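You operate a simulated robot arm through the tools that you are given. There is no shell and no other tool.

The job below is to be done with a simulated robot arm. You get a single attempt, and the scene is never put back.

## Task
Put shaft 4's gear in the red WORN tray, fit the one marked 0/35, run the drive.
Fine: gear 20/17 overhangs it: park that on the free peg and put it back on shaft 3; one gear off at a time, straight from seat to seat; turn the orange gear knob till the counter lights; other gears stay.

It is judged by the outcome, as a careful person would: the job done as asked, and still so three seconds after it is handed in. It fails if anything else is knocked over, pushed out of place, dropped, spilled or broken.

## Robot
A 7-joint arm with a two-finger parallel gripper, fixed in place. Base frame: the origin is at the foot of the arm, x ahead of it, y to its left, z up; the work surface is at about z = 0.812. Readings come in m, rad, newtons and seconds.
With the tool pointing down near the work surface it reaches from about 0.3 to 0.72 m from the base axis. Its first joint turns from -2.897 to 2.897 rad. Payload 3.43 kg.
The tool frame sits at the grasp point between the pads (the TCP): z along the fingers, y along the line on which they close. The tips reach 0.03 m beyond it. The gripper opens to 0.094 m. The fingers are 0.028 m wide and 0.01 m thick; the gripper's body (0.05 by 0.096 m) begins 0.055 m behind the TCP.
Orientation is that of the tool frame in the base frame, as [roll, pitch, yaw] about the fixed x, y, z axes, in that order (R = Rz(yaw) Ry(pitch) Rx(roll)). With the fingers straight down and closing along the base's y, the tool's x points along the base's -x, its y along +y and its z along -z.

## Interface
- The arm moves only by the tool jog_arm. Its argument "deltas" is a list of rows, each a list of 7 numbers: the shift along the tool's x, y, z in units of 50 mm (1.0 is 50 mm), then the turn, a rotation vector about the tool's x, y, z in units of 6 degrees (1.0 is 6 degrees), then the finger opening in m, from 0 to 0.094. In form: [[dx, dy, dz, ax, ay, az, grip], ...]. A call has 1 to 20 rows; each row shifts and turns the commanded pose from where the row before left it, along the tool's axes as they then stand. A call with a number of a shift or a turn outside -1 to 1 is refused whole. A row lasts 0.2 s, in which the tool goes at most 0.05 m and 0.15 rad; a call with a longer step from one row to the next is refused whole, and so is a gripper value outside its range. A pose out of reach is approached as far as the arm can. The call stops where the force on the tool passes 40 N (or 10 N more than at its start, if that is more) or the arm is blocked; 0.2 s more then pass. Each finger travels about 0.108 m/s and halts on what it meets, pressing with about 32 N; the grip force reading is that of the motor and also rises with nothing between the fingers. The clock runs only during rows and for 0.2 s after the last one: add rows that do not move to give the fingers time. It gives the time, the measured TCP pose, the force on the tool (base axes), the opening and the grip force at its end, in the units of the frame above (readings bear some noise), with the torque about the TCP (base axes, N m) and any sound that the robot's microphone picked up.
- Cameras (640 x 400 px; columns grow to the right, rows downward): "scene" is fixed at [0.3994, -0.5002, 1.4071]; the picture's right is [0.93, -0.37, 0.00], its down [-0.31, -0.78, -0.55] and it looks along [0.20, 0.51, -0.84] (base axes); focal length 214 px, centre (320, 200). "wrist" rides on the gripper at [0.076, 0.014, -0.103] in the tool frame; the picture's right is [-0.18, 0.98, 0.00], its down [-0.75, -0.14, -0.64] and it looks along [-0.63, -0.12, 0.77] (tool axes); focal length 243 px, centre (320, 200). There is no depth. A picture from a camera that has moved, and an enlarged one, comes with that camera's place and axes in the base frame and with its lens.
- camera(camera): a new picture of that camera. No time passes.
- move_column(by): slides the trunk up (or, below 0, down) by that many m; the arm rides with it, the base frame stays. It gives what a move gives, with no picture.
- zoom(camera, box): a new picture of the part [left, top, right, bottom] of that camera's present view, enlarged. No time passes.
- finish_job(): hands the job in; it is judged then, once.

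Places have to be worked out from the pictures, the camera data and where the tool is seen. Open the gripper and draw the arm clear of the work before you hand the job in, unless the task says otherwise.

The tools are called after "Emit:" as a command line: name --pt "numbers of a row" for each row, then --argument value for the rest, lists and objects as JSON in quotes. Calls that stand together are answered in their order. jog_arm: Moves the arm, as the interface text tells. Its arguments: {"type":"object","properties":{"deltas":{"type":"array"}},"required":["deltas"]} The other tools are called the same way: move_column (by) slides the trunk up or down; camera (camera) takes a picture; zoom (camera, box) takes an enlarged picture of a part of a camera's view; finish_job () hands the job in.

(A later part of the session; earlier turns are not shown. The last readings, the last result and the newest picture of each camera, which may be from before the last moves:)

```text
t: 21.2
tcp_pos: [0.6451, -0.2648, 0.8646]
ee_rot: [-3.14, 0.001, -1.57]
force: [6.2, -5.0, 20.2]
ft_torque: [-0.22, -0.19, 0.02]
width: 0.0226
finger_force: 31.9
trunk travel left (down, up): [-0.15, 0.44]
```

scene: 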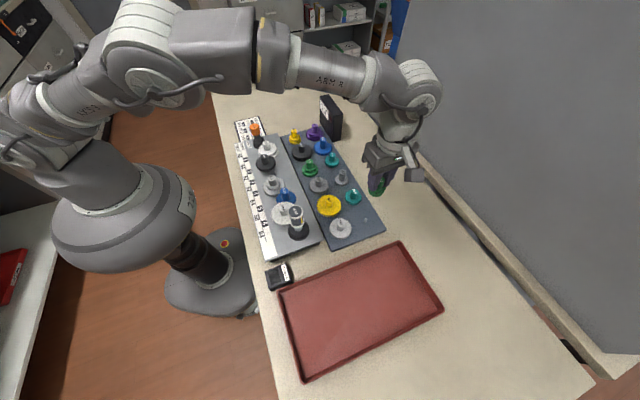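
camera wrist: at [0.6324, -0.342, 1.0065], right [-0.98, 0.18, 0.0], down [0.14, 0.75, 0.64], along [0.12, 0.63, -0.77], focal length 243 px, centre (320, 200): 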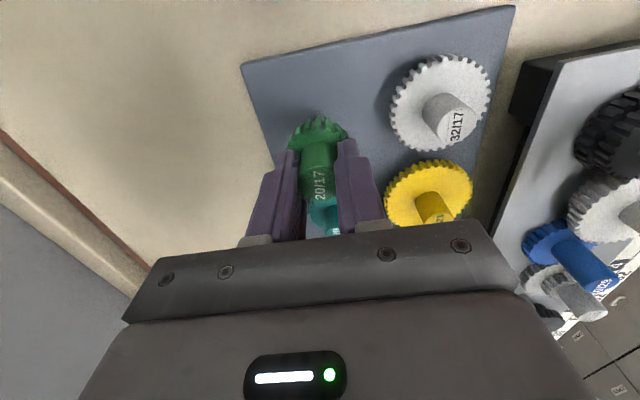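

There's still 20 N of load. I'll ease up a little more before opening.

Emit:
jog_arm --pt "0 0 -0.02 0 0 0 0.0" --pt "0 0 0 0 0 0 0.0"

Emit:
zoom --camera "wrist" --box '[240, 90, 400, 190]'

```text
t: 21.8
tcp_pos: [0.6466, -0.2648, 0.8642]
ee_rot: [3.141, 0.0, -1.572]
force: [4.7, -4.0, 15.4]
ft_torque: [-0.16, -0.14, -0.01]
width: 0.0225
finger_force: 31.6
trunk travel left (down, up): [-0.15, 0.44]
```

```text
4.00 times, centred on (320, 140) of wrist
camera zoom: at [0.6322, -0.3412, 0.9665], right [-0.98, 0.18, 0.0], down [0.14, 0.75, 0.64], along [0.12, 0.63, -0.77], focal length 970 px, centre (320, 440)
```

zoom: 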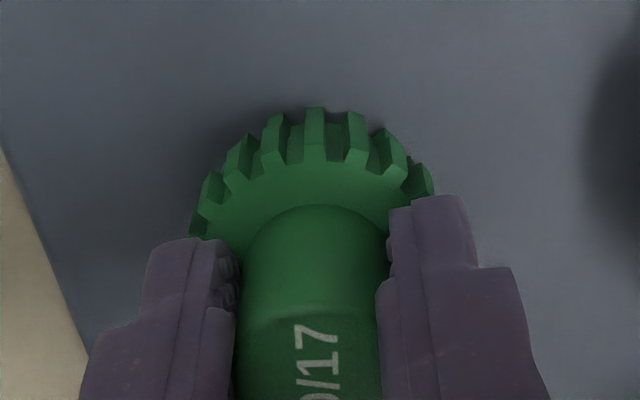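

Emit:
jog_arm --pt "0 0 -0.05 0 0 0 0.0" --pt "0 0 0 0 0 0 0.0"

```text
t: 22.4
tcp_pos: [0.6462, -0.2647, 0.8653]
ee_rot: [3.14, 0.004, -1.57]
force: [0.0, -2.2, -0.7]
ft_torque: [-0.05, -0.01, 0.02]
width: 0.0229
finger_force: 32.0
trunk travel left (down, up): [-0.15, 0.44]
```

The load is now zero. I'll open the fingers modestly.

Emit:
jog_arm --pt "0 0 0 0 0 0 0.03" --pt "0 0 0 0 0 0 0.05" --pt "0 0 0 0 0 0 0.05" --pt "0 0 0 0 0 0 0.05"

Emit:
camera --camera "wrist"

Emit:
zoom --camera "wrist" --box '[240, 110, 400, 210]'

```text
t: 23.4
tcp_pos: [0.6463, -0.2651, 0.8655]
ee_rot: [-3.141, -0.001, -1.569]
force: [0.0, -0.2, 0.5]
ft_torque: [0.02, -0.02, 0.01]
width: 0.05
finger_force: 0.1
trunk travel left (down, up): [-0.15, 0.44]
```

```text
taken
camera wrist: at [0.6326, -0.3418, 0.9688], right [-0.98, 0.18, 0.0], down [0.14, 0.75, 0.64], along [0.12, 0.63, -0.77], focal length 243 px, centre (320, 200)
```

wrist: 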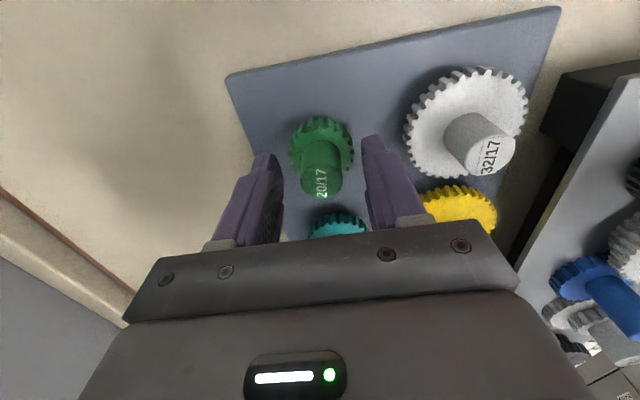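

```text
4.00 times, centred on (320, 160) of wrist
camera zoom: at [0.6326, -0.3418, 0.9688], right [-0.98, 0.18, 0.0], down [0.14, 0.75, 0.64], along [0.12, 0.63, -0.77], focal length 970 px, centre (320, 360)
```

zoom: 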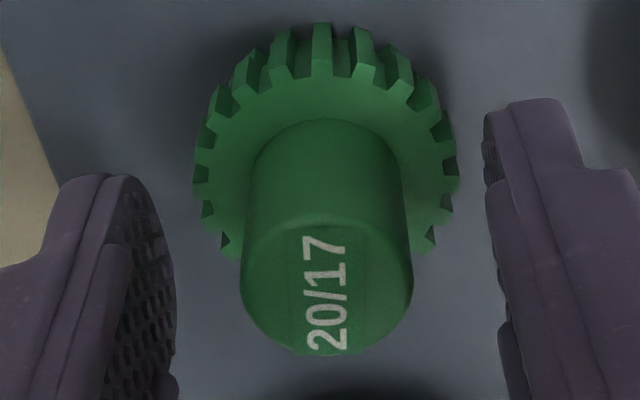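

Gear 20/17 is standing on the free peg with the fingers clear. I'll rise straight up, then cross to above shaft 4 at about (0.419, -0.064).

Emit:
jog_arm --pt "0 0 -0.3 0 0 0 0.05" --pt "0 0 -0.6 0 0 0 0.05" --pt "0 0 -0.7 0 0 0 0.05" --pt "0 0 -0.7 0 0 0 0.05" --pt "0 0 -0.5 0 0 0 0.05" --pt "0 0 -0.3 0 0 0 0.05" --pt "-0.3 0.34 0 0 0 0 0.05" --pt "-0.5 0.57 0 0 0 0 0.05" --pt "-0.55 0.62 0 0 0 0 0.05" --pt "-0.6 0.67 0 0 0 0 0.05" --pt "-0.6 0.67 0 0 0 0 0.05" --pt "-0.55 0.62 0 0 0 0 0.05" --pt "-0.5 0.57 0 0 0 0 0.05" --pt "-0.436 0.48 0 0 0 0 0.05" --pt "0 0 0 0 0 0 0.05" --pt "0 0 0 0 0 0 0.05"

Emit:
camera --camera "wrist"

Emit:
zoom --camera "wrist" --box '[240, 50, 400, 150]'

Emit:
zoom --camera "scene" --box '[225, 90, 401, 200]'

Emit:
zoom --camera "scene" --box '[325, 180, 405, 230]'

```text
t: 26.8
tcp_pos: [0.4189, -0.063, 1.0223]
ee_rot: [3.141, 0.001, -1.571]
force: [0.2, -0.3, 0.5]
ft_torque: [0.02, 0.0, -0.01]
width: 0.0499
finger_force: 0.0
trunk travel left (down, up): [-0.15, 0.44]
```

```text
taken
camera wrist: at [0.4052, -0.1411, 1.1251], right [-0.98, 0.18, 0.0], down [0.14, 0.75, 0.64], along [0.12, 0.63, -0.77], focal length 243 px, centre (320, 200)
```

wrist: 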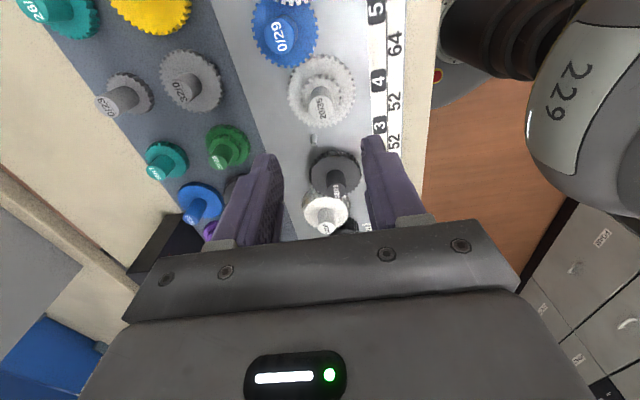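

```text
4.00 times, centred on (320, 100) of wrist
camera zoom: at [0.4052, -0.1411, 1.1251], right [-0.98, 0.18, 0.0], down [0.14, 0.75, 0.64], along [0.12, 0.63, -0.77], focal length 970 px, centre (320, 600)
```

zoom: 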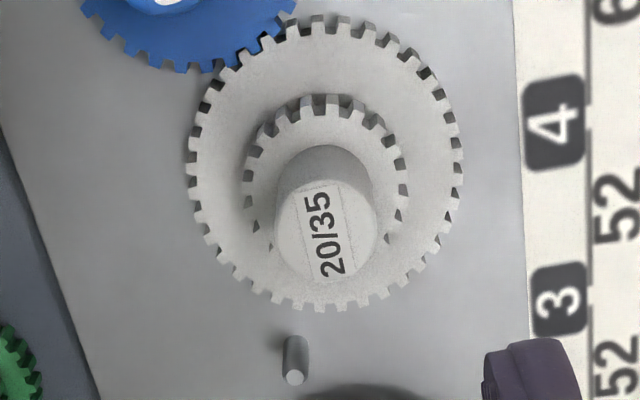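

```text
3.64 times, centred on (313, 145) of scene
camera zoom: at [0.3994, -0.5002, 1.4071], right [0.93, -0.37, 0.0], down [-0.31, -0.78, -0.55], along [0.2, 0.51, -0.84], focal length 780 px, centre (346, 400)
```

zoom: 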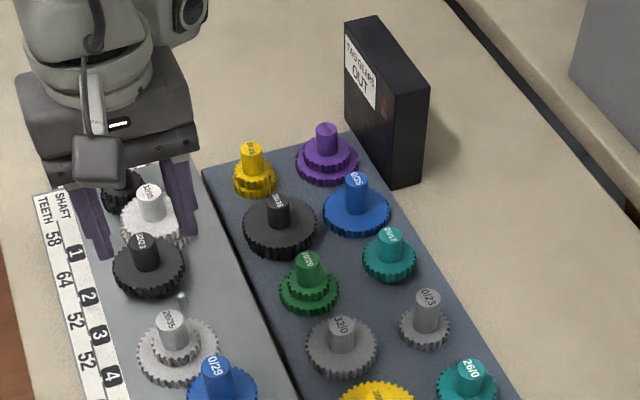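

```text
8.00 times, centred on (365, 205) of scene
camera zoom: at [0.3994, -0.5002, 1.4071], right [0.93, -0.37, 0.0], down [-0.31, -0.78, -0.55], along [0.2, 0.51, -0.84], focal length 1716 px, centre (-40, 160)
```

zoom: 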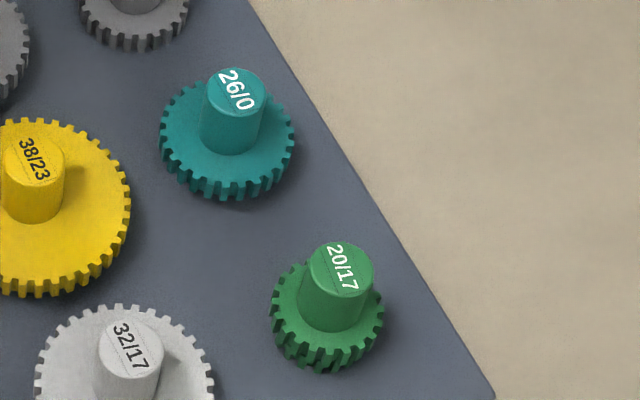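

Gear 20/17 is upright on its peg and "TWO GEARS OUT" is dark. Cap measurement and the 52 mm spacing from shaft 3 put shaft 4's axis at (0.418, -0.063). I'll trim 2 mm and descend toward 20/35.

Emit:
jog_arm --pt "-0.04 0.008 0.3 0 0 0 0.05" --pt "0 0 0.5 0 0 0 0.05" --pt "0 0 0.5 0 0 0 0.05" --pt "0 0 0.4 0 0 0 0.05" --pt "0 0 0.2 0 0 0 0.05" --pt "0 0 0 0 0 0 0.05"

Emit:
camera --camera "wrist"

Emit:
zoom --camera "wrist" --box '[240, 110, 400, 210]'

```text
t: 28.2
tcp_pos: [0.4188, -0.0596, 0.9265]
ee_rot: [3.141, 0.0, -1.57]
force: [-0.1, 0.4, 0.5]
ft_torque: [-0.02, 0.01, 0.0]
width: 0.0501
finger_force: 0.0
trunk travel left (down, up): [-0.15, 0.44]
```

```text
taken
camera wrist: at [0.405, -0.1378, 1.0292], right [-0.98, 0.18, 0.0], down [0.14, 0.75, 0.64], along [0.12, 0.63, -0.77], focal length 243 px, centre (320, 200)
```

wrist: 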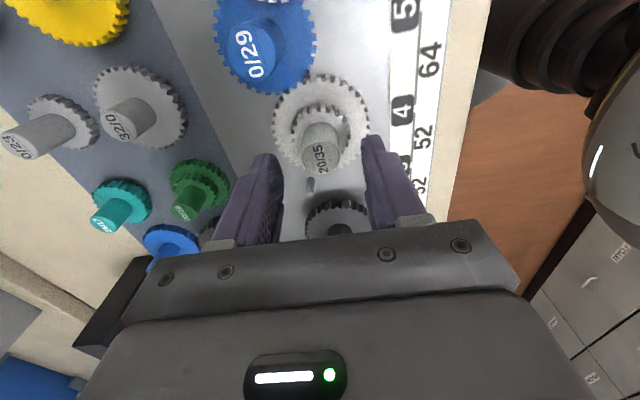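

```text
4.00 times, centred on (320, 160) of wrist
camera zoom: at [0.405, -0.1378, 1.0292], right [-0.98, 0.18, 0.0], down [0.14, 0.75, 0.64], along [0.12, 0.63, -0.77], focal length 970 px, centre (320, 360)
```

zoom: 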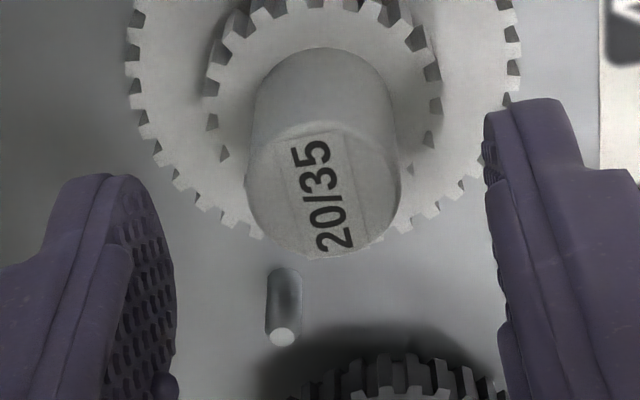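

The shaft 4 axis is confirmed at (0.4183, -0.0629). I'll trim 1.2 mm, descend the last 24 mm, then close on the hub.

Emit:
jog_arm --pt "0.024 0.004 0.15 0 0 0 0.05" --pt "0 0 0.17 0 0 0 0.05" --pt "0 0 0.16 0 0 0 0.05" --pt "0 0 0 0 0 0 0.05" --pt "0 0 0 0 0 0 0.05"

Emit:
zoom --camera "wrist" --box '[240, 130, 400, 230]'

```text
t: 29.4
tcp_pos: [0.419, -0.0627, 0.9033]
ee_rot: [3.141, -0.002, -1.571]
force: [0.4, 0.6, 0.0]
ft_torque: [-0.01, 0.0, 0.0]
width: 0.0499
finger_force: 0.1
trunk travel left (down, up): [-0.15, 0.44]
```

```text
4.00 times, centred on (320, 180) of wrist
camera zoom: at [0.405, -0.1395, 1.0053], right [-0.98, 0.18, 0.0], down [0.14, 0.75, 0.64], along [0.12, 0.63, -0.77], focal length 970 px, centre (320, 280)
```

zoom: 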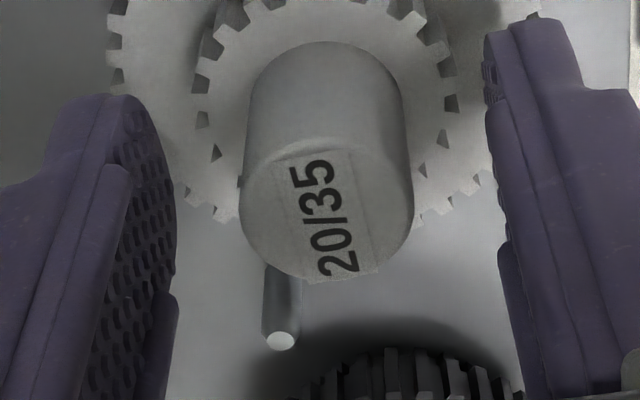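

The hub is centred, so I'll close on it.

Emit:
jog_arm --pt "0 0 0 0 0 0 0.0" --pt "0 0 0 0 0 0 0.0" --pt "0 0 0 0 0 0 0.0" --pt "0 0 0 0 0 0 0.0"

Emit:
zoom --camera "wrist" --box '[240, 130, 400, 230]'

Emit:
camera --camera "scene"

```text
t: 30.4
tcp_pos: [0.4183, -0.0618, 0.9029]
ee_rot: [3.141, 0.001, -1.571]
force: [-1.3, 0.7, 0.8]
ft_torque: [-0.02, -0.04, -0.03]
width: 0.0228
finger_force: 31.3
trunk travel left (down, up): [-0.15, 0.44]
```

```text
4.00 times, centred on (320, 180) of wrist
camera zoom: at [0.4048, -0.1395, 1.0054], right [-0.98, 0.18, 0.0], down [0.14, 0.75, 0.64], along [0.12, 0.63, -0.77], focal length 970 px, centre (320, 280)
```

zoom: 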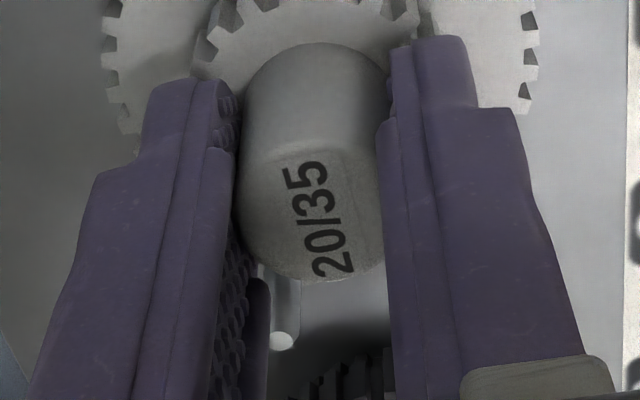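

```text
taken
```

scene: 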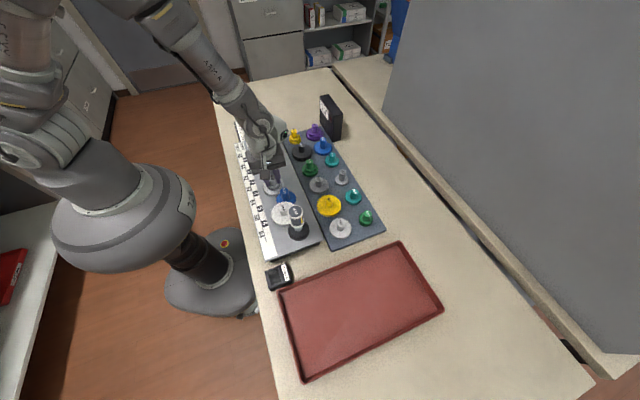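

The hub is gripped at 22.8 mm. Before lifting, I'll check the red objects in view so I know which one is the WORN tray.

Emit:
zoom --camera "scene" --box '[0, 230, 64, 310]'

Emit:
zoom --camera "scene" --box '[265, 235, 365, 298]'

Emit:
zoom --camera "scene" --box '[350, 235, 450, 298]'

Emit:
zoom --camera "scene" --box '[270, 300, 450, 390]'

```text
5.00 times, centred on (32, 270) of scene
camera zoom: at [0.3994, -0.5002, 1.4071], right [0.93, -0.37, 0.0], down [-0.31, -0.78, -0.55], along [0.2, 0.51, -0.84], focal length 1072 px, centre (1760, -150)
```

zoom: 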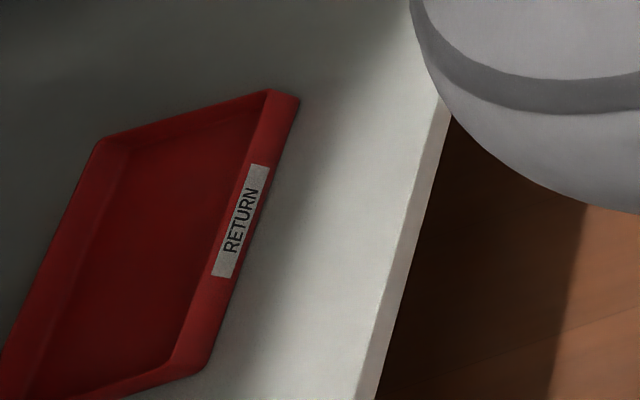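

```text
6.35 times, centred on (315, 266) of scene
camera zoom: at [0.3994, -0.5002, 1.4071], right [0.93, -0.37, 0.0], down [-0.31, -0.78, -0.55], along [0.2, 0.51, -0.84], focal length 1362 px, centre (352, -222)
```

zoom: 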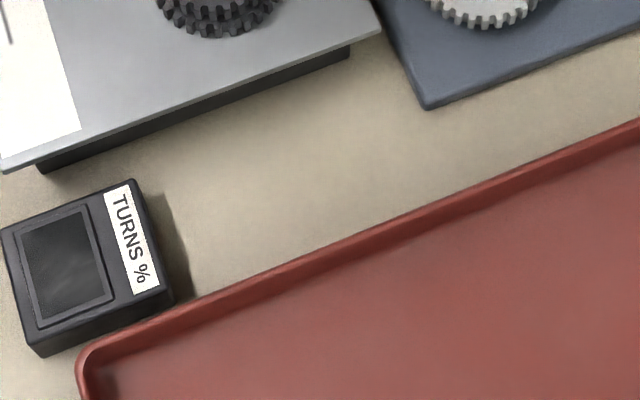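

```text
6.35 times, centred on (400, 266) of scene
camera zoom: at [0.3994, -0.5002, 1.4071], right [0.93, -0.37, 0.0], down [-0.31, -0.78, -0.55], along [0.2, 0.51, -0.84], focal length 1362 px, centre (-188, -222)
```

zoom: 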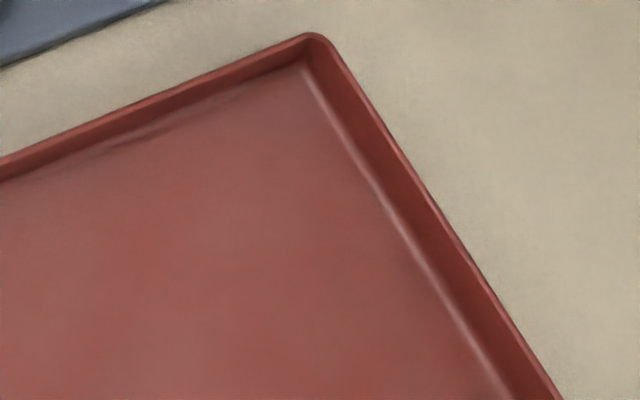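

```text
3.56 times, centred on (360, 345) of scene
camera zoom: at [0.3994, -0.5002, 1.4071], right [0.93, -0.37, 0.0], down [-0.31, -0.78, -0.55], along [0.2, 0.51, -0.84], focal length 763 px, centre (178, -316)
```

zoom: 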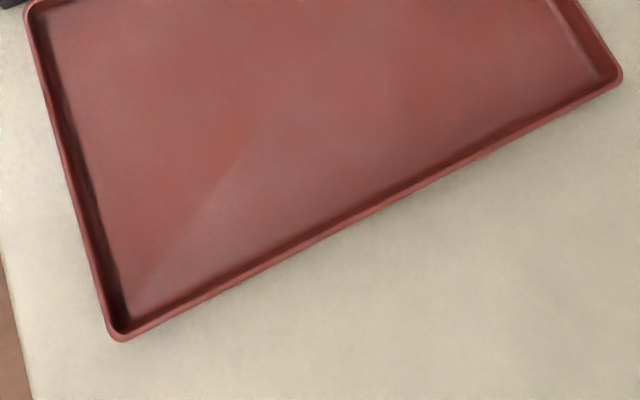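

The red tray on the side bench behind the robot says "RETURN", and the table tray shows no label from here. I need to find the one marked WORN before taking this gear off. I'll release it, still seated, rise, and look around with empty fingers.

Emit:
jog_arm --pt "0 0 0 0 0 0 0.05" --pt "0 0 0 0 0 0 0.05" --pt "0 0 0 0 0 0 0.05" --pt "0 0 -0.3 0 0 0 0.05" --pt "0 0 -0.6 0 0 0 0.05" --pt "0 0 -0.7 0 0 0 0.05" --pt "0 0 -0.8 0 0 0 0.05" --pt "0 0 -0.8 0 0 0 0.05" --pt "0 0 -0.8 0 0 0 0.05" --pt "0 0 -0.6 0 0 0 0.05" --pt "0 0 -0.2 0 0 0 0.05" --pt "0 0 0 0 0 0 0.05"

Emit:
camera --camera "wrist"

Emit:
camera --camera "scene"

```text
t: 33.0
tcp_pos: [0.4195, -0.0619, 1.1427]
ee_rot: [3.141, 0.001, -1.57]
force: [0.6, 0.0, -0.4]
ft_torque: [0.0, 0.0, 0.02]
width: 0.0499
finger_force: 0.1
trunk travel left (down, up): [-0.15, 0.44]
```

```text
taken
camera wrist: at [0.4057, -0.1389, 1.2458], right [-0.98, 0.18, 0.0], down [0.14, 0.75, 0.64], along [0.12, 0.63, -0.77], focal length 243 px, centre (320, 200)
```

wrist: 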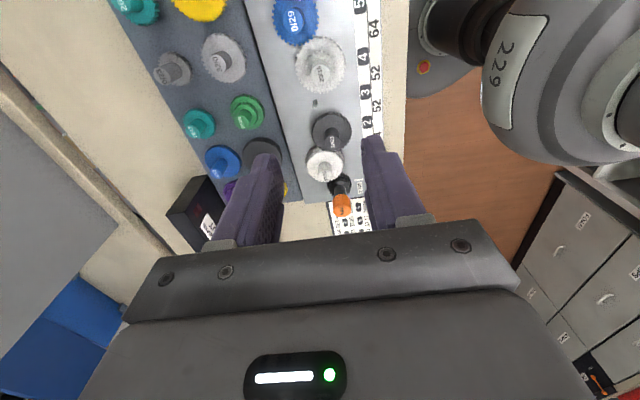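

```text
taken
```

scene: 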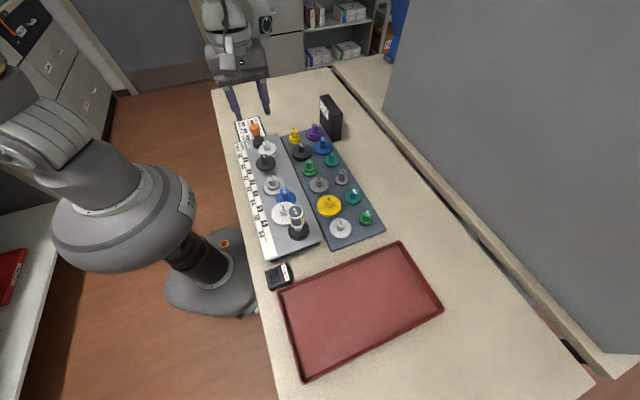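

I'll turn back to the forward-looking orientation and move over toward y≈-0.39. That should show the tray's robot-facing wall, which the scene camera can't see.

Emit:
jog_arm --pt "0 0 0 0 0 1 0.05" --pt "0 0 0 0 0 1 0.05" --pt "0 0 0 0 0 1 0.05" --pt "0 0 0 0 0 1 0.05" --pt "0 0 0 0 0 1 0.05" --pt "0 0 0 0 0 1 0.05" --pt "0 0 0 0 0 1 0.05" --pt "0 0 0 0 0 1 0.05" --pt "0 0 0 0 0 1 0.05" --pt "0 0 0 0 0 1 0.05" --pt "0 0 0 0 0 1 0.05" --pt "0 0 0 0 0 1 0.05" --pt "0 0 0 0 0 1 0.05" --pt "0 0 0 0 0 1 0.05" --pt "0 0 0 0 0 1 0.05" --pt "0.2 -0.8 0 0 0 0 0.05" --pt "0.2 -0.8 0 0 0 0 0.05" --pt "0.2 -0.8 0 0 0 0 0.05" --pt "0.2 -0.8 0 0 0 0 0.05" --pt "0 -0.8 0 0 0 0 0.05"

Emit:
jog_arm --pt "0 -0.8 0 0 0 0 0.05" --pt "0 -0.8 0 0 0 0 0.05" --pt "0 -0.8 0 0 0 0 0.05" --pt "0 0 0 0 0 0 0.05"

Emit:
camera --camera "wrist"

Emit:
camera --camera "scene"

```text
t: 37.2
tcp_pos: [0.3778, -0.2629, 1.1421]
ee_rot: [3.141, 0.002, 3.141]
force: [-0.1, -0.1, 1.2]
ft_torque: [0.0, -0.01, -0.01]
width: 0.0502
finger_force: 0.0
trunk travel left (down, up): [-0.15, 0.44]
```

```text
t: 38.2
tcp_pos: [0.3794, -0.3816, 1.1429]
ee_rot: [3.141, 0.0, 3.14]
force: [-0.1, -0.2, -0.4]
ft_torque: [0.0, 0.0, 0.03]
width: 0.0501
finger_force: 0.1
trunk travel left (down, up): [-0.15, 0.44]
```

```text
taken
camera wrist: at [0.303, -0.369, 1.2453], right [0.18, 0.98, 0.0], down [0.75, -0.14, 0.64], along [0.63, -0.12, -0.77], focal length 243 px, centre (320, 200)
```

wrist: 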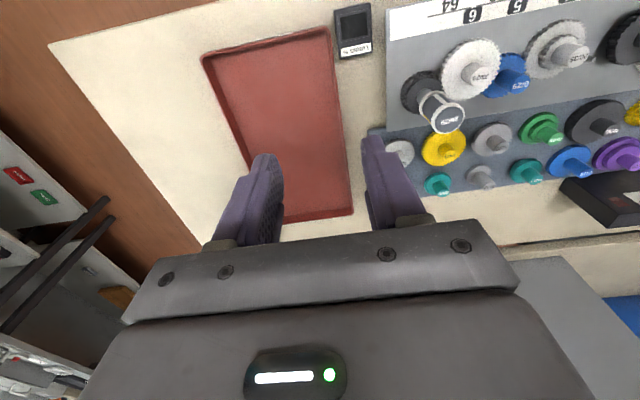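

```text
taken
```

scene: 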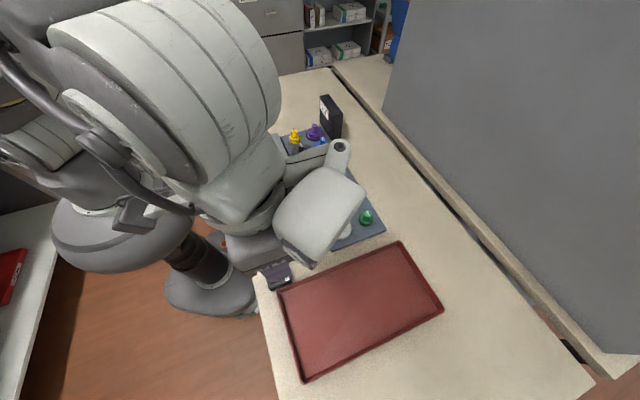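

I'll zoom in on the tray's near wall and on the equipment at the left of this view.

Emit:
zoom --camera "wrist" --box '[190, 10, 382, 130]'

Emit:
zoom --camera "wrist" --box '[0, 130, 128, 210]'

Emit:
zoom --camera "wrist" --box '[320, 120, 384, 230]'

Emit:
zoom --camera "wrist" --box '[0, 300, 160, 400]'

```text
3.33 times, centred on (286, 70) of wrist
camera zoom: at [0.303, -0.369, 1.2453], right [0.18, 0.98, 0.0], down [0.75, -0.14, 0.64], along [0.63, -0.12, -0.77], focal length 809 px, centre (433, 633)
```

zoom: 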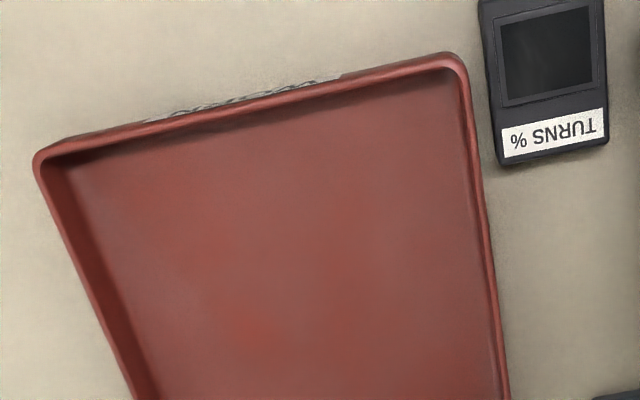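

```text
5.00 times, centred on (64, 170) of wrist
camera zoom: at [0.303, -0.369, 1.2453], right [0.18, 0.98, 0.0], down [0.75, -0.14, 0.64], along [0.63, -0.12, -0.77], focal length 1213 px, centre (1600, 350)
```

zoom: 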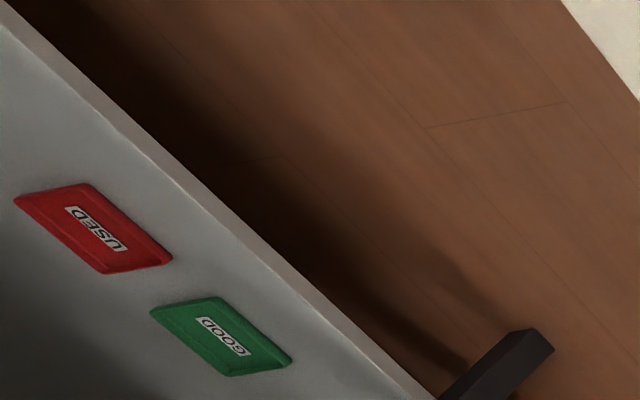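

```text
3.64 times, centred on (352, 175) of wrist
camera zoom: at [0.303, -0.369, 1.2453], right [0.18, 0.98, 0.0], down [0.75, -0.14, 0.64], along [0.63, -0.12, -0.77], focal length 882 px, centre (204, 291)
```

zoom: 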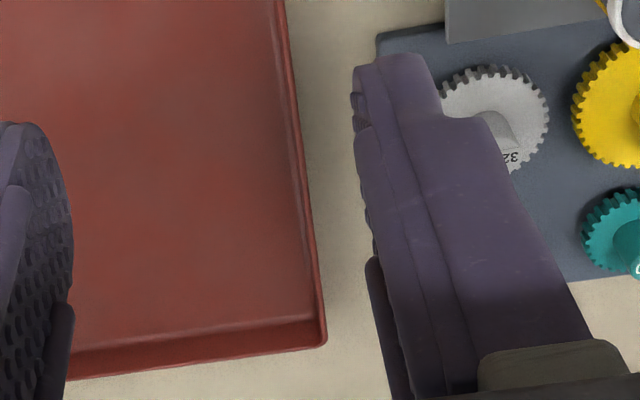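

```text
4.00 times, centred on (80, 350) of wrist
camera zoom: at [0.303, -0.369, 1.2453], right [0.18, 0.98, 0.0], down [0.75, -0.14, 0.64], along [0.63, -0.12, -0.77], focal length 970 px, centre (1280, -400)
```

zoom: 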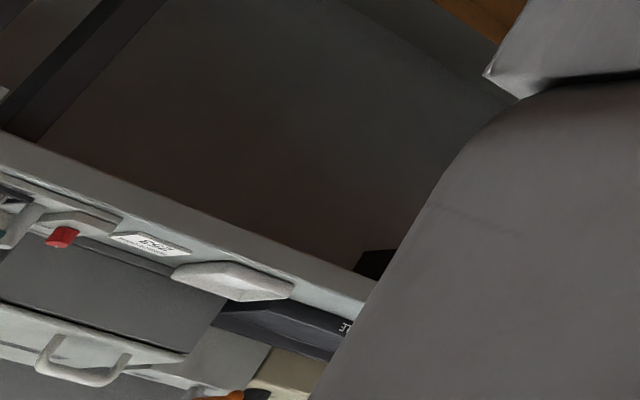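

There is lettering on the tray's robot-facing outer wall, but at a grazing angle. I'll drop back and lower to read it properly.

Emit:
jog_arm --pt "0.4 -0.2 0.5 0 0 0 0.05" --pt "0.5 -0.2 0.7 0 0 0 0.05" --pt "0.5 -0.2 0.7 0 0 0 0.05" --pt "0.4 0 0.6 0 0 0 0.05" --pt "0 0 0.3 0 0 0 0.05" --pt "0 0 0 0 0 0 0.05"

Emit:
camera --camera "wrist"

Emit:
zoom --camera "wrist" --box '[180, 0, 404, 140]'

```text
t: 39.6
tcp_pos: [0.2892, -0.4142, 1.0019]
ee_rot: [3.141, -0.001, -3.142]
force: [0.5, 0.7, 0.4]
ft_torque: [0.02, 0.02, -0.03]
width: 0.05
finger_force: 0.2
trunk travel left (down, up): [-0.15, 0.44]
```

```text
taken
camera wrist: at [0.2126, -0.4004, 1.1049], right [0.18, 0.98, 0.0], down [0.75, -0.14, 0.64], along [0.63, -0.12, -0.77], focal length 243 px, centre (320, 200)
```

wrist: 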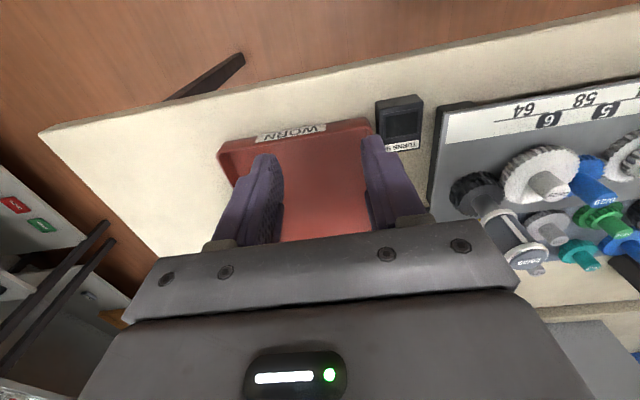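

```text
2.86 times, centred on (292, 70) of wrist
camera zoom: at [0.2126, -0.4004, 1.1049], right [0.18, 0.98, 0.0], down [0.75, -0.14, 0.64], along [0.63, -0.12, -0.77], focal length 693 px, centre (400, 571)
```

zoom: 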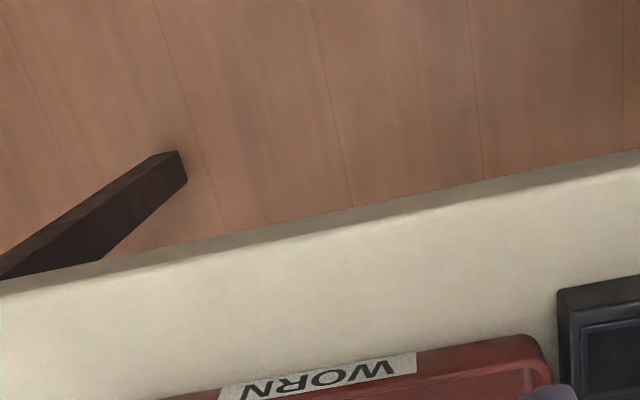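

The table tray is labelled WORN. It spans roughly x 0.34–0.69 and y -0.55 to -0.37. I'll rise, turn the gripper back to -90° and return above shaft 4.

Emit:
jog_arm --pt "0 0 -0.7 0 0 0 0.05" --pt "0 0 -0.7 0 0 0 0.05" --pt "0 0 -0.7 0 0 0 0.05" --pt "0 0 -0.7 0 0 0 0.05" --pt "0 0 0 0 0 -1 0.05" --pt "0 0 0 0 0 -1 0.05" --pt "0 0 0 0 0 -1 0.05" --pt "0 0 0 0 0 -1 0.05" --pt "0 0 0 0 0 -1 0.05" --pt "0 0 0 0 0 -1 0.05" --pt "0 0 0 0 0 -1 0.05" --pt "0 0 0 0 0 -1 0.05" --pt "0 0 0 0 0 -1 0.05" --pt "0 0 0 0 0 -1 0.05" --pt "0 0 0 0 0 -1 0.05" --pt "0 0 0 0 0 -1 0.05" --pt "0 0 0 0 0 -1 0.05" --pt "0 0 0 0 0 -1 0.05" --pt "0 0 0 0 0 -1 0.05"

Emit:
jog_arm --pt "-0.4 -0.15 0 0 0 0 0.05" --pt "-0.78 -0.287 0 0 0 0 0.05" --pt "-0.8 -0.3 0 0 0 0 0.05" --pt "-0.8 -0.3 0 0 0 0 0.05" --pt "-0.8 -0.3 0 0 0 0 0.05" --pt "-0.8 -0.3 0 0 0 0 0.05" --pt "-0.8 -0.3 0 0 0 0 0.05" --pt "-0.8 -0.3 0 0 0 0 0.05" --pt "-0.6 -0.2 0 0 0 0 0.05" --pt "-0.44 -0.143 0 0 0 0 0.05" --pt "0 0 0 0 0 0 0.05" --pt "0 0 0 0 0 0 0.05"

Emit:
camera --camera "wrist"

```text
t: 43.6
tcp_pos: [0.2891, -0.4125, 1.1421]
ee_rot: [-3.141, 0.001, -1.57]
force: [1.1, 0.7, 1.5]
ft_torque: [0.01, 0.01, -0.01]
width: 0.0499
finger_force: 0.0
trunk travel left (down, up): [-0.15, 0.44]
```

```text
t: 46.2
tcp_pos: [0.4175, -0.0596, 1.1429]
ee_rot: [-3.14, 0.0, -1.571]
force: [0.9, -0.3, 0.9]
ft_torque: [0.0, 0.02, -0.05]
width: 0.05
finger_force: 0.0
trunk travel left (down, up): [-0.15, 0.44]
```

```text
taken
camera wrist: at [0.404, -0.1364, 1.2455], right [-0.98, 0.18, 0.0], down [0.14, 0.75, 0.64], along [0.12, 0.63, -0.77], focal length 243 px, centre (320, 200)
```

wrist: 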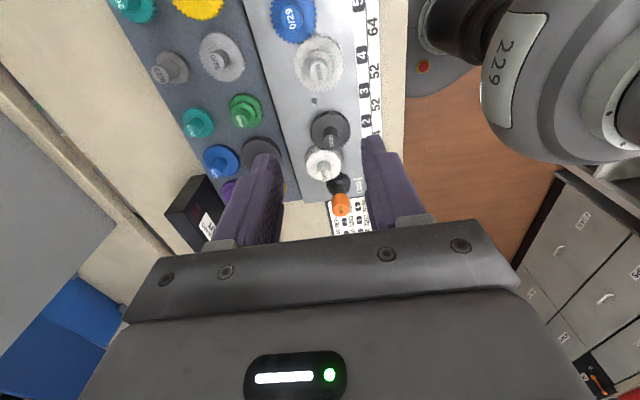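

The camera pose is (0.404, -0.136, 1.2455), and the seated grip pose was (0.4048, -0.1395, 1.0054). I'll correct for that and descend to about 25 mm above, then re-check.

Emit:
jog_arm --pt "0.062 -0.016 0.5 0 0 0 0.05" --pt "0 0 0.8 0 0 0 0.05" --pt "0 0 0.8 0 0 0 0.05" --pt "0 0 0.8 0 0 0 0.05" --pt "0 0 0.8 0 0 0 0.05" --pt "0 0 0.4 0 0 0 0.05" --pt "0 0 0.2 0 0 0 0.05" --pt "0 0 0 0 0 0 0.05" --pt "0 0 0 0 0 0 0.05"

Emit:
zoom --camera "wrist" --box '[240, 110, 400, 210]'

```text
t: 48.2
tcp_pos: [0.4189, -0.0647, 0.9277]
ee_rot: [3.142, 0.0, -1.571]
force: [-0.1, -0.7, 0.3]
ft_torque: [0.01, 0.02, 0.02]
width: 0.05
finger_force: 0.0
trunk travel left (down, up): [-0.15, 0.44]
```

```text
4.00 times, centred on (320, 160) of wrist
camera zoom: at [0.4051, -0.1422, 1.0307], right [-0.98, 0.18, 0.0], down [0.14, 0.75, 0.64], along [0.12, 0.63, -0.77], focal length 970 px, centre (320, 360)
```

zoom: 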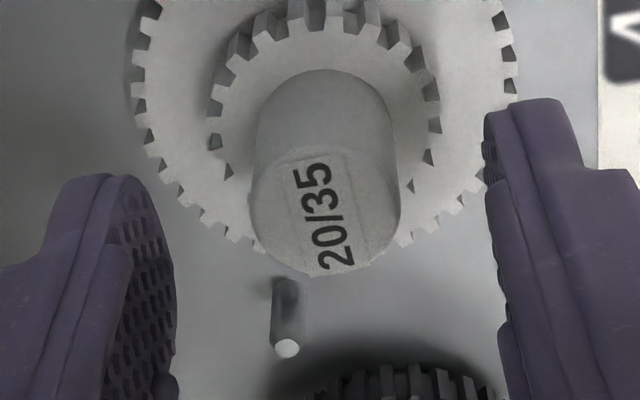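

Emit:
jog_arm --pt "-0.054 0.006 0.1 0 0 0 0.05" --pt "0 0 0.2 0 0 0 0.05" --pt "0 0 0.2 0 0 0 0.05" --pt "0 0 0 0 0 0 0.05" --pt "0 0 0 0 0 0 0.05"

Emit:
zoom --camera "wrist" --box '[240, 130, 400, 230]'

```text
t: 49.4
tcp_pos: [0.4189, -0.0594, 0.9035]
ee_rot: [3.141, 0.0, -1.57]
force: [-1.1, 0.8, 0.4]
ft_torque: [-0.02, -0.01, 0.0]
width: 0.0499
finger_force: 0.1
trunk travel left (down, up): [-0.15, 0.44]
```

```text
4.00 times, centred on (320, 180) of wrist
camera zoom: at [0.4049, -0.138, 1.0054], right [-0.98, 0.18, 0.0], down [0.14, 0.75, 0.64], along [0.12, 0.63, -0.77], focal length 970 px, centre (320, 280)
```

zoom: 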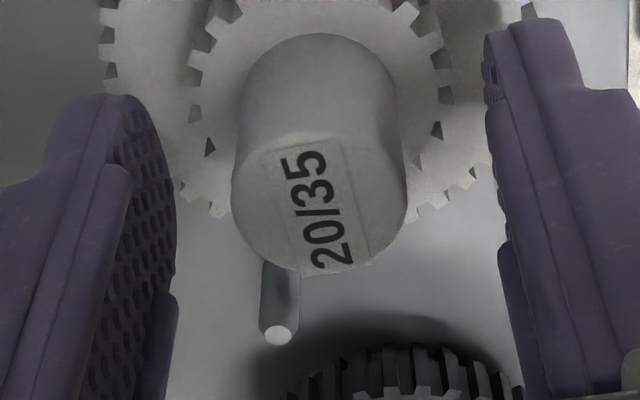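

I'll trim 1.5 mm in y, then close and lift the gear straight up slowly.

Emit:
jog_arm --pt "0.03 0 0 0 0 0 0.05" --pt "0 0 0 0 0 0 0.05" --pt "0 0 0 0 0 0 0.0" --pt "0 0 0 0 0 0 0.0" --pt "0 0 0 0 0 0 0.0" --pt "0 0 0 0 0 0 0.0"

Emit:
zoom --camera "wrist" --box '[240, 130, 400, 230]'

```text
t: 50.8
tcp_pos: [0.418, -0.0631, 0.9031]
ee_rot: [-3.141, -0.001, -1.57]
force: [-1.3, 0.1, 0.7]
ft_torque: [-0.01, -0.03, -0.02]
width: 0.0226
finger_force: 32.3
trunk travel left (down, up): [-0.15, 0.44]
```

```text
4.00 times, centred on (320, 180) of wrist
camera zoom: at [0.4048, -0.1399, 1.0053], right [-0.98, 0.18, 0.0], down [0.14, 0.75, 0.64], along [0.12, 0.63, -0.77], focal length 970 px, centre (320, 280)
```

zoom: 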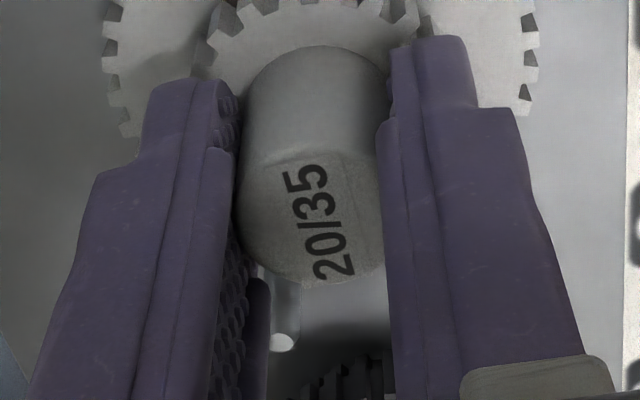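

Gripped. I'll lift straight up, slowly at first, to TCP z≈1.075 so the gear clears every cap and the output drum.

Emit:
jog_arm --pt "0 0 -0.1 0 0 0 0.0" --pt "0 0 -0.2 0 0 0 0.0" --pt "0 0 -0.3 0 0 0 0.0" --pt "0 0 -0.4 0 0 0 0.0" --pt "0 0 -0.5 0 0 0 0.0" --pt "0 0 -0.6 0 0 0 0.0" --pt "0 0 -0.6 0 0 0 0.0" --pt "0 0 -0.5 0 0 0 0.0" --pt "0 0 -0.24 0 0 0 0.0" --pt "0 0 0 0 0 0 0.0"

Emit:
camera --camera "wrist"

Emit:
zoom --camera "scene" --box '[225, 90, 401, 200]'

```text
t: 53.0
tcp_pos: [0.4174, -0.0611, 1.0753]
ee_rot: [3.141, -0.001, -1.571]
force: [0.1, -0.7, -0.8]
ft_torque: [-0.02, 0.02, -0.01]
width: 0.0223
finger_force: 32.3
trunk travel left (down, up): [-0.15, 0.44]
```

```text
taken
camera wrist: at [0.404, -0.1391, 1.1786], right [-0.98, 0.18, 0.0], down [0.14, 0.75, 0.64], along [0.12, 0.63, -0.77], focal length 243 px, centre (320, 200)
```

wrist: 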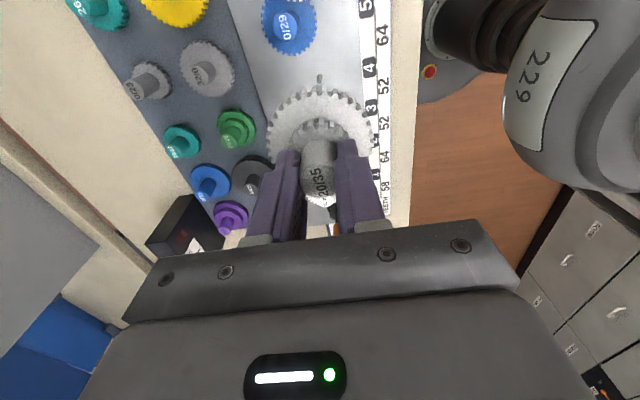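

```text
3.64 times, centred on (313, 145) of scene
camera zoom: at [0.3994, -0.5002, 1.4071], right [0.93, -0.37, 0.0], down [-0.31, -0.78, -0.55], along [0.2, 0.51, -0.84], focal length 780 px, centre (346, 400)
```

zoom: 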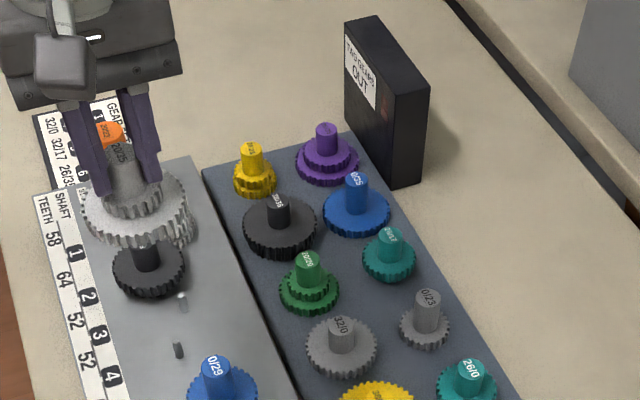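

The gear is off, the warning box is dark, and shaft 4's pin is visible. I'll zoom on the pin for its position before moving on.

Emit:
zoom --camera "wrist" --box '[280, 55, 360, 105]'

```text
8.00 times, centred on (320, 80) of wrist
camera zoom: at [0.404, -0.1391, 1.1786], right [-0.98, 0.18, 0.0], down [0.14, 0.75, 0.64], along [0.12, 0.63, -0.77], focal length 1941 px, centre (320, 1160)
```

zoom: 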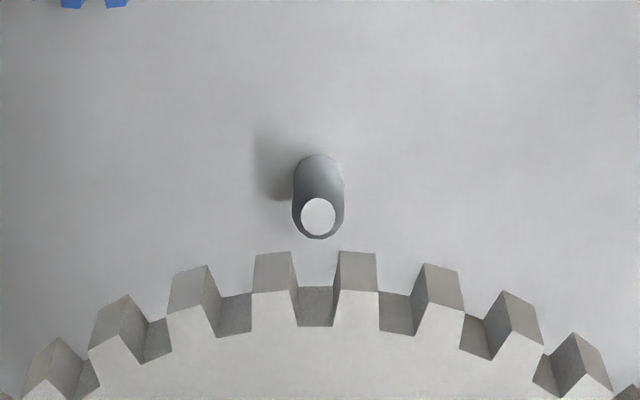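

Shaft 4's pin is at (0.4182, -0.063), 51.9 mm from pin 3 against an expected 52. Now I'll carry 20/35 at this height to above the WORN tray at about (0.45, -0.45).

Emit:
jog_arm --pt "0.35 -0.03 0 0 0 0 0.0" --pt "0.65 -0.06 0 0 0 0 0.0" --pt "0.8 -0.07 0 0 0 0 0.0" --pt "0.8 -0.07 0 0 0 0 0.0" --pt "0.8 -0.07 0 0 0 0 0.0" --pt "0.8 -0.07 0 0 0 0 0.0" --pt "0.8 -0.07 0 0 0 0 0.0" --pt "0.8 -0.07 0 0 0 0 0.0" --pt "0.8 -0.07 0 0 0 0 0.0" --pt "0.65 -0.04 0 0 0 0 0.0" --pt "0.4 -0.02 0 0 0 0 0.0" --pt "0.1 0 0 0 0 0 0.0" --pt "0 0 0 0 0 0 0.0"

Emit:
camera --camera "scene"

Emit:
camera --camera "wrist"

```text
t: 55.8
tcp_pos: [0.4495, -0.4527, 1.0737]
ee_rot: [-3.141, 0.001, -1.571]
force: [0.1, -0.2, -0.7]
ft_torque: [0.02, 0.0, -0.03]
width: 0.0225
finger_force: 32.2
trunk travel left (down, up): [-0.15, 0.44]
```

```text
taken
```

scene: 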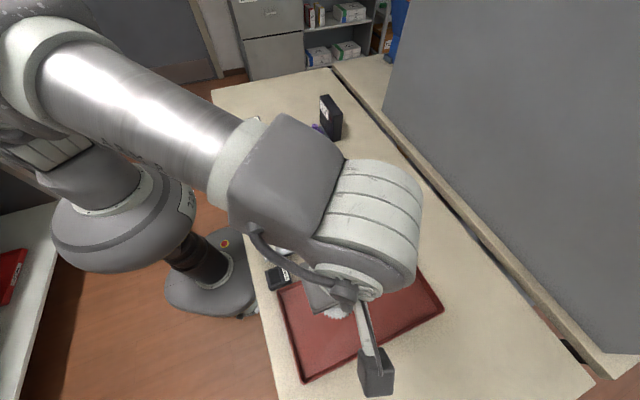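

```text
taken
camera wrist: at [0.4357, -0.5286, 1.1764], right [-0.98, 0.18, 0.0], down [0.14, 0.75, 0.64], along [0.12, 0.63, -0.77], focal length 243 px, centre (320, 200)
```

wrist: 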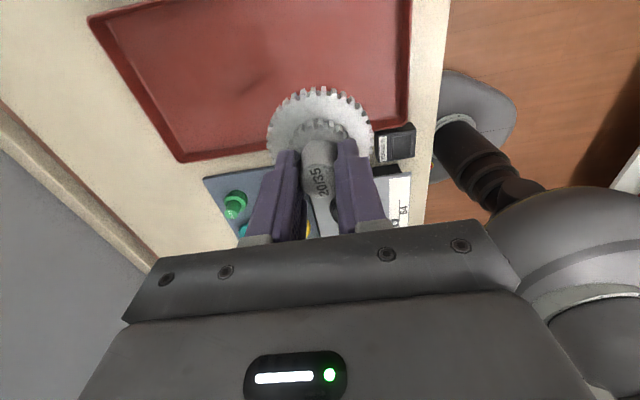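

I'm over the tray. I'll descend to TCP z≈0.895, then go gently to the tray floor.

Emit:
jog_arm --pt "0 0 0.4 0 0 0 0.0" --pt "0 0 0.7 0 0 0 0.0" --pt "0 0 0.7 0 0 0 0.0" --pt "0 0 0.7 0 0 0 0.0" --pt "0 0 0.6 0 0 0 0.0" --pt "0 0 0.4 0 0 0 0.0" --pt "0 0 0.1 0 0 0 0.0" --pt "0 0 0 0 0 0 0.0"

Emit:
camera --camera "wrist"

Emit:
zoom --camera "scene" --box '[270, 240, 450, 380]'

```text
t: 57.6
tcp_pos: [0.4522, -0.4499, 0.8947]
ee_rot: [-3.141, 0.001, -1.569]
force: [-0.2, 0.8, -0.5]
ft_torque: [0.02, 0.0, -0.03]
width: 0.0228
finger_force: 32.0
trunk travel left (down, up): [-0.15, 0.44]
```

```text
taken
camera wrist: at [0.4365, -0.5269, 0.9966], right [-0.98, 0.18, 0.0], down [0.14, 0.75, 0.64], along [0.12, 0.63, -0.77], focal length 243 px, centre (320, 200)
```

wrist: 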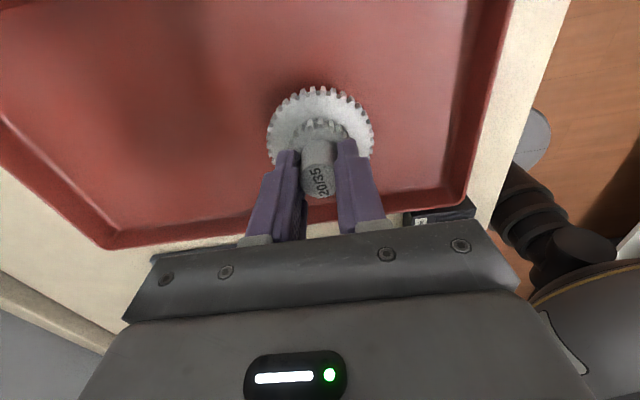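

```text
2.86 times, centred on (360, 310) of scene
camera zoom: at [0.3994, -0.5002, 1.4071], right [0.93, -0.37, 0.0], down [-0.31, -0.78, -0.55], along [0.2, 0.51, -0.84], focal length 613 px, centre (206, -114)
```

zoom: 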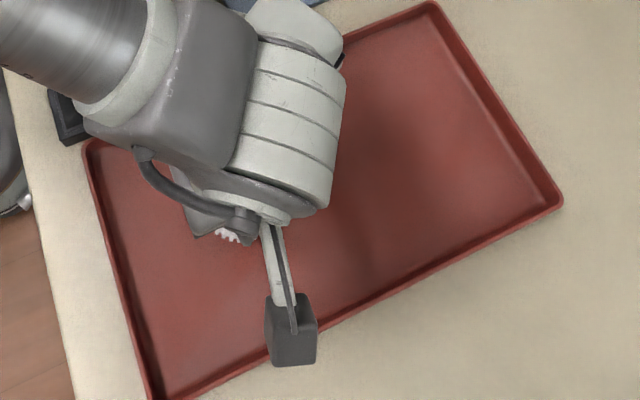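

Emit:
jog_arm --pt "0 0 0.12 0 0 0 0.0" --pt "0 0 0.12 0 0 0 0.0" --pt "0 0 0.1 0 0 0 0.0" --pt "0 0 0.1 0 0 0 0.0" --pt "0 0 0 0 0 0 0.0"

Emit:
zoom --camera "wrist" --box '[240, 70, 400, 170]'

```text
t: 58.8
tcp_pos: [0.4498, -0.4491, 0.8715]
ee_rot: [-3.141, 0.001, -1.569]
force: [-0.2, 0.1, -1.1]
ft_torque: [0.01, 0.0, -0.02]
width: 0.0228
finger_force: 32.4
trunk travel left (down, up): [-0.15, 0.44]
```

```text
4.00 times, centred on (320, 120) of wrist
camera zoom: at [0.4367, -0.5273, 0.9748], right [-0.98, 0.18, 0.0], down [0.14, 0.75, 0.64], along [0.12, 0.63, -0.77], focal length 970 px, centre (320, 520)
```

zoom: 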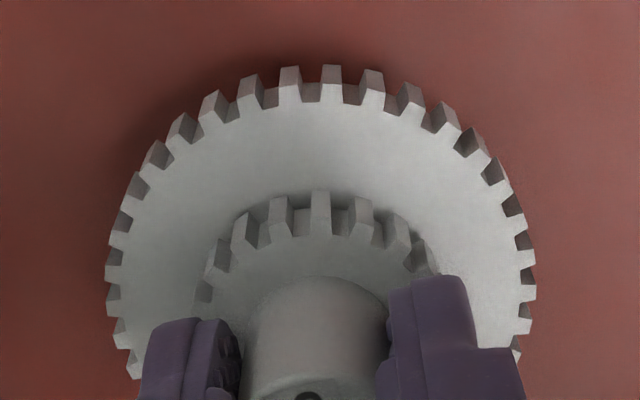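

Emit:
jog_arm --pt "0 0 0.05 0 0 0 0.0" --pt "0 0 0.05 0 0 0 0.0" --pt "0 0 0 0 0 0 0.0"

Emit:
zoom --camera "wrist" --box '[240, 70, 400, 170]'

```text
t: 59.6
tcp_pos: [0.4492, -0.4506, 0.8675]
ee_rot: [-3.141, 0.0, -1.571]
force: [-0.2, -0.4, -1.0]
ft_torque: [0.0, -0.01, 0.04]
width: 0.0227
finger_force: 32.0
trunk travel left (down, up): [-0.15, 0.44]
```

```text
4.00 times, centred on (320, 120) of wrist
camera zoom: at [0.4366, -0.5278, 0.9702], right [-0.98, 0.18, 0.0], down [0.14, 0.75, 0.64], along [0.12, 0.63, -0.77], focal length 970 px, centre (320, 520)
```

zoom: 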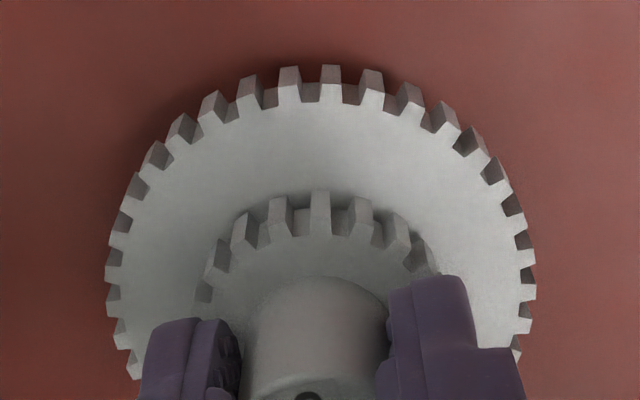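

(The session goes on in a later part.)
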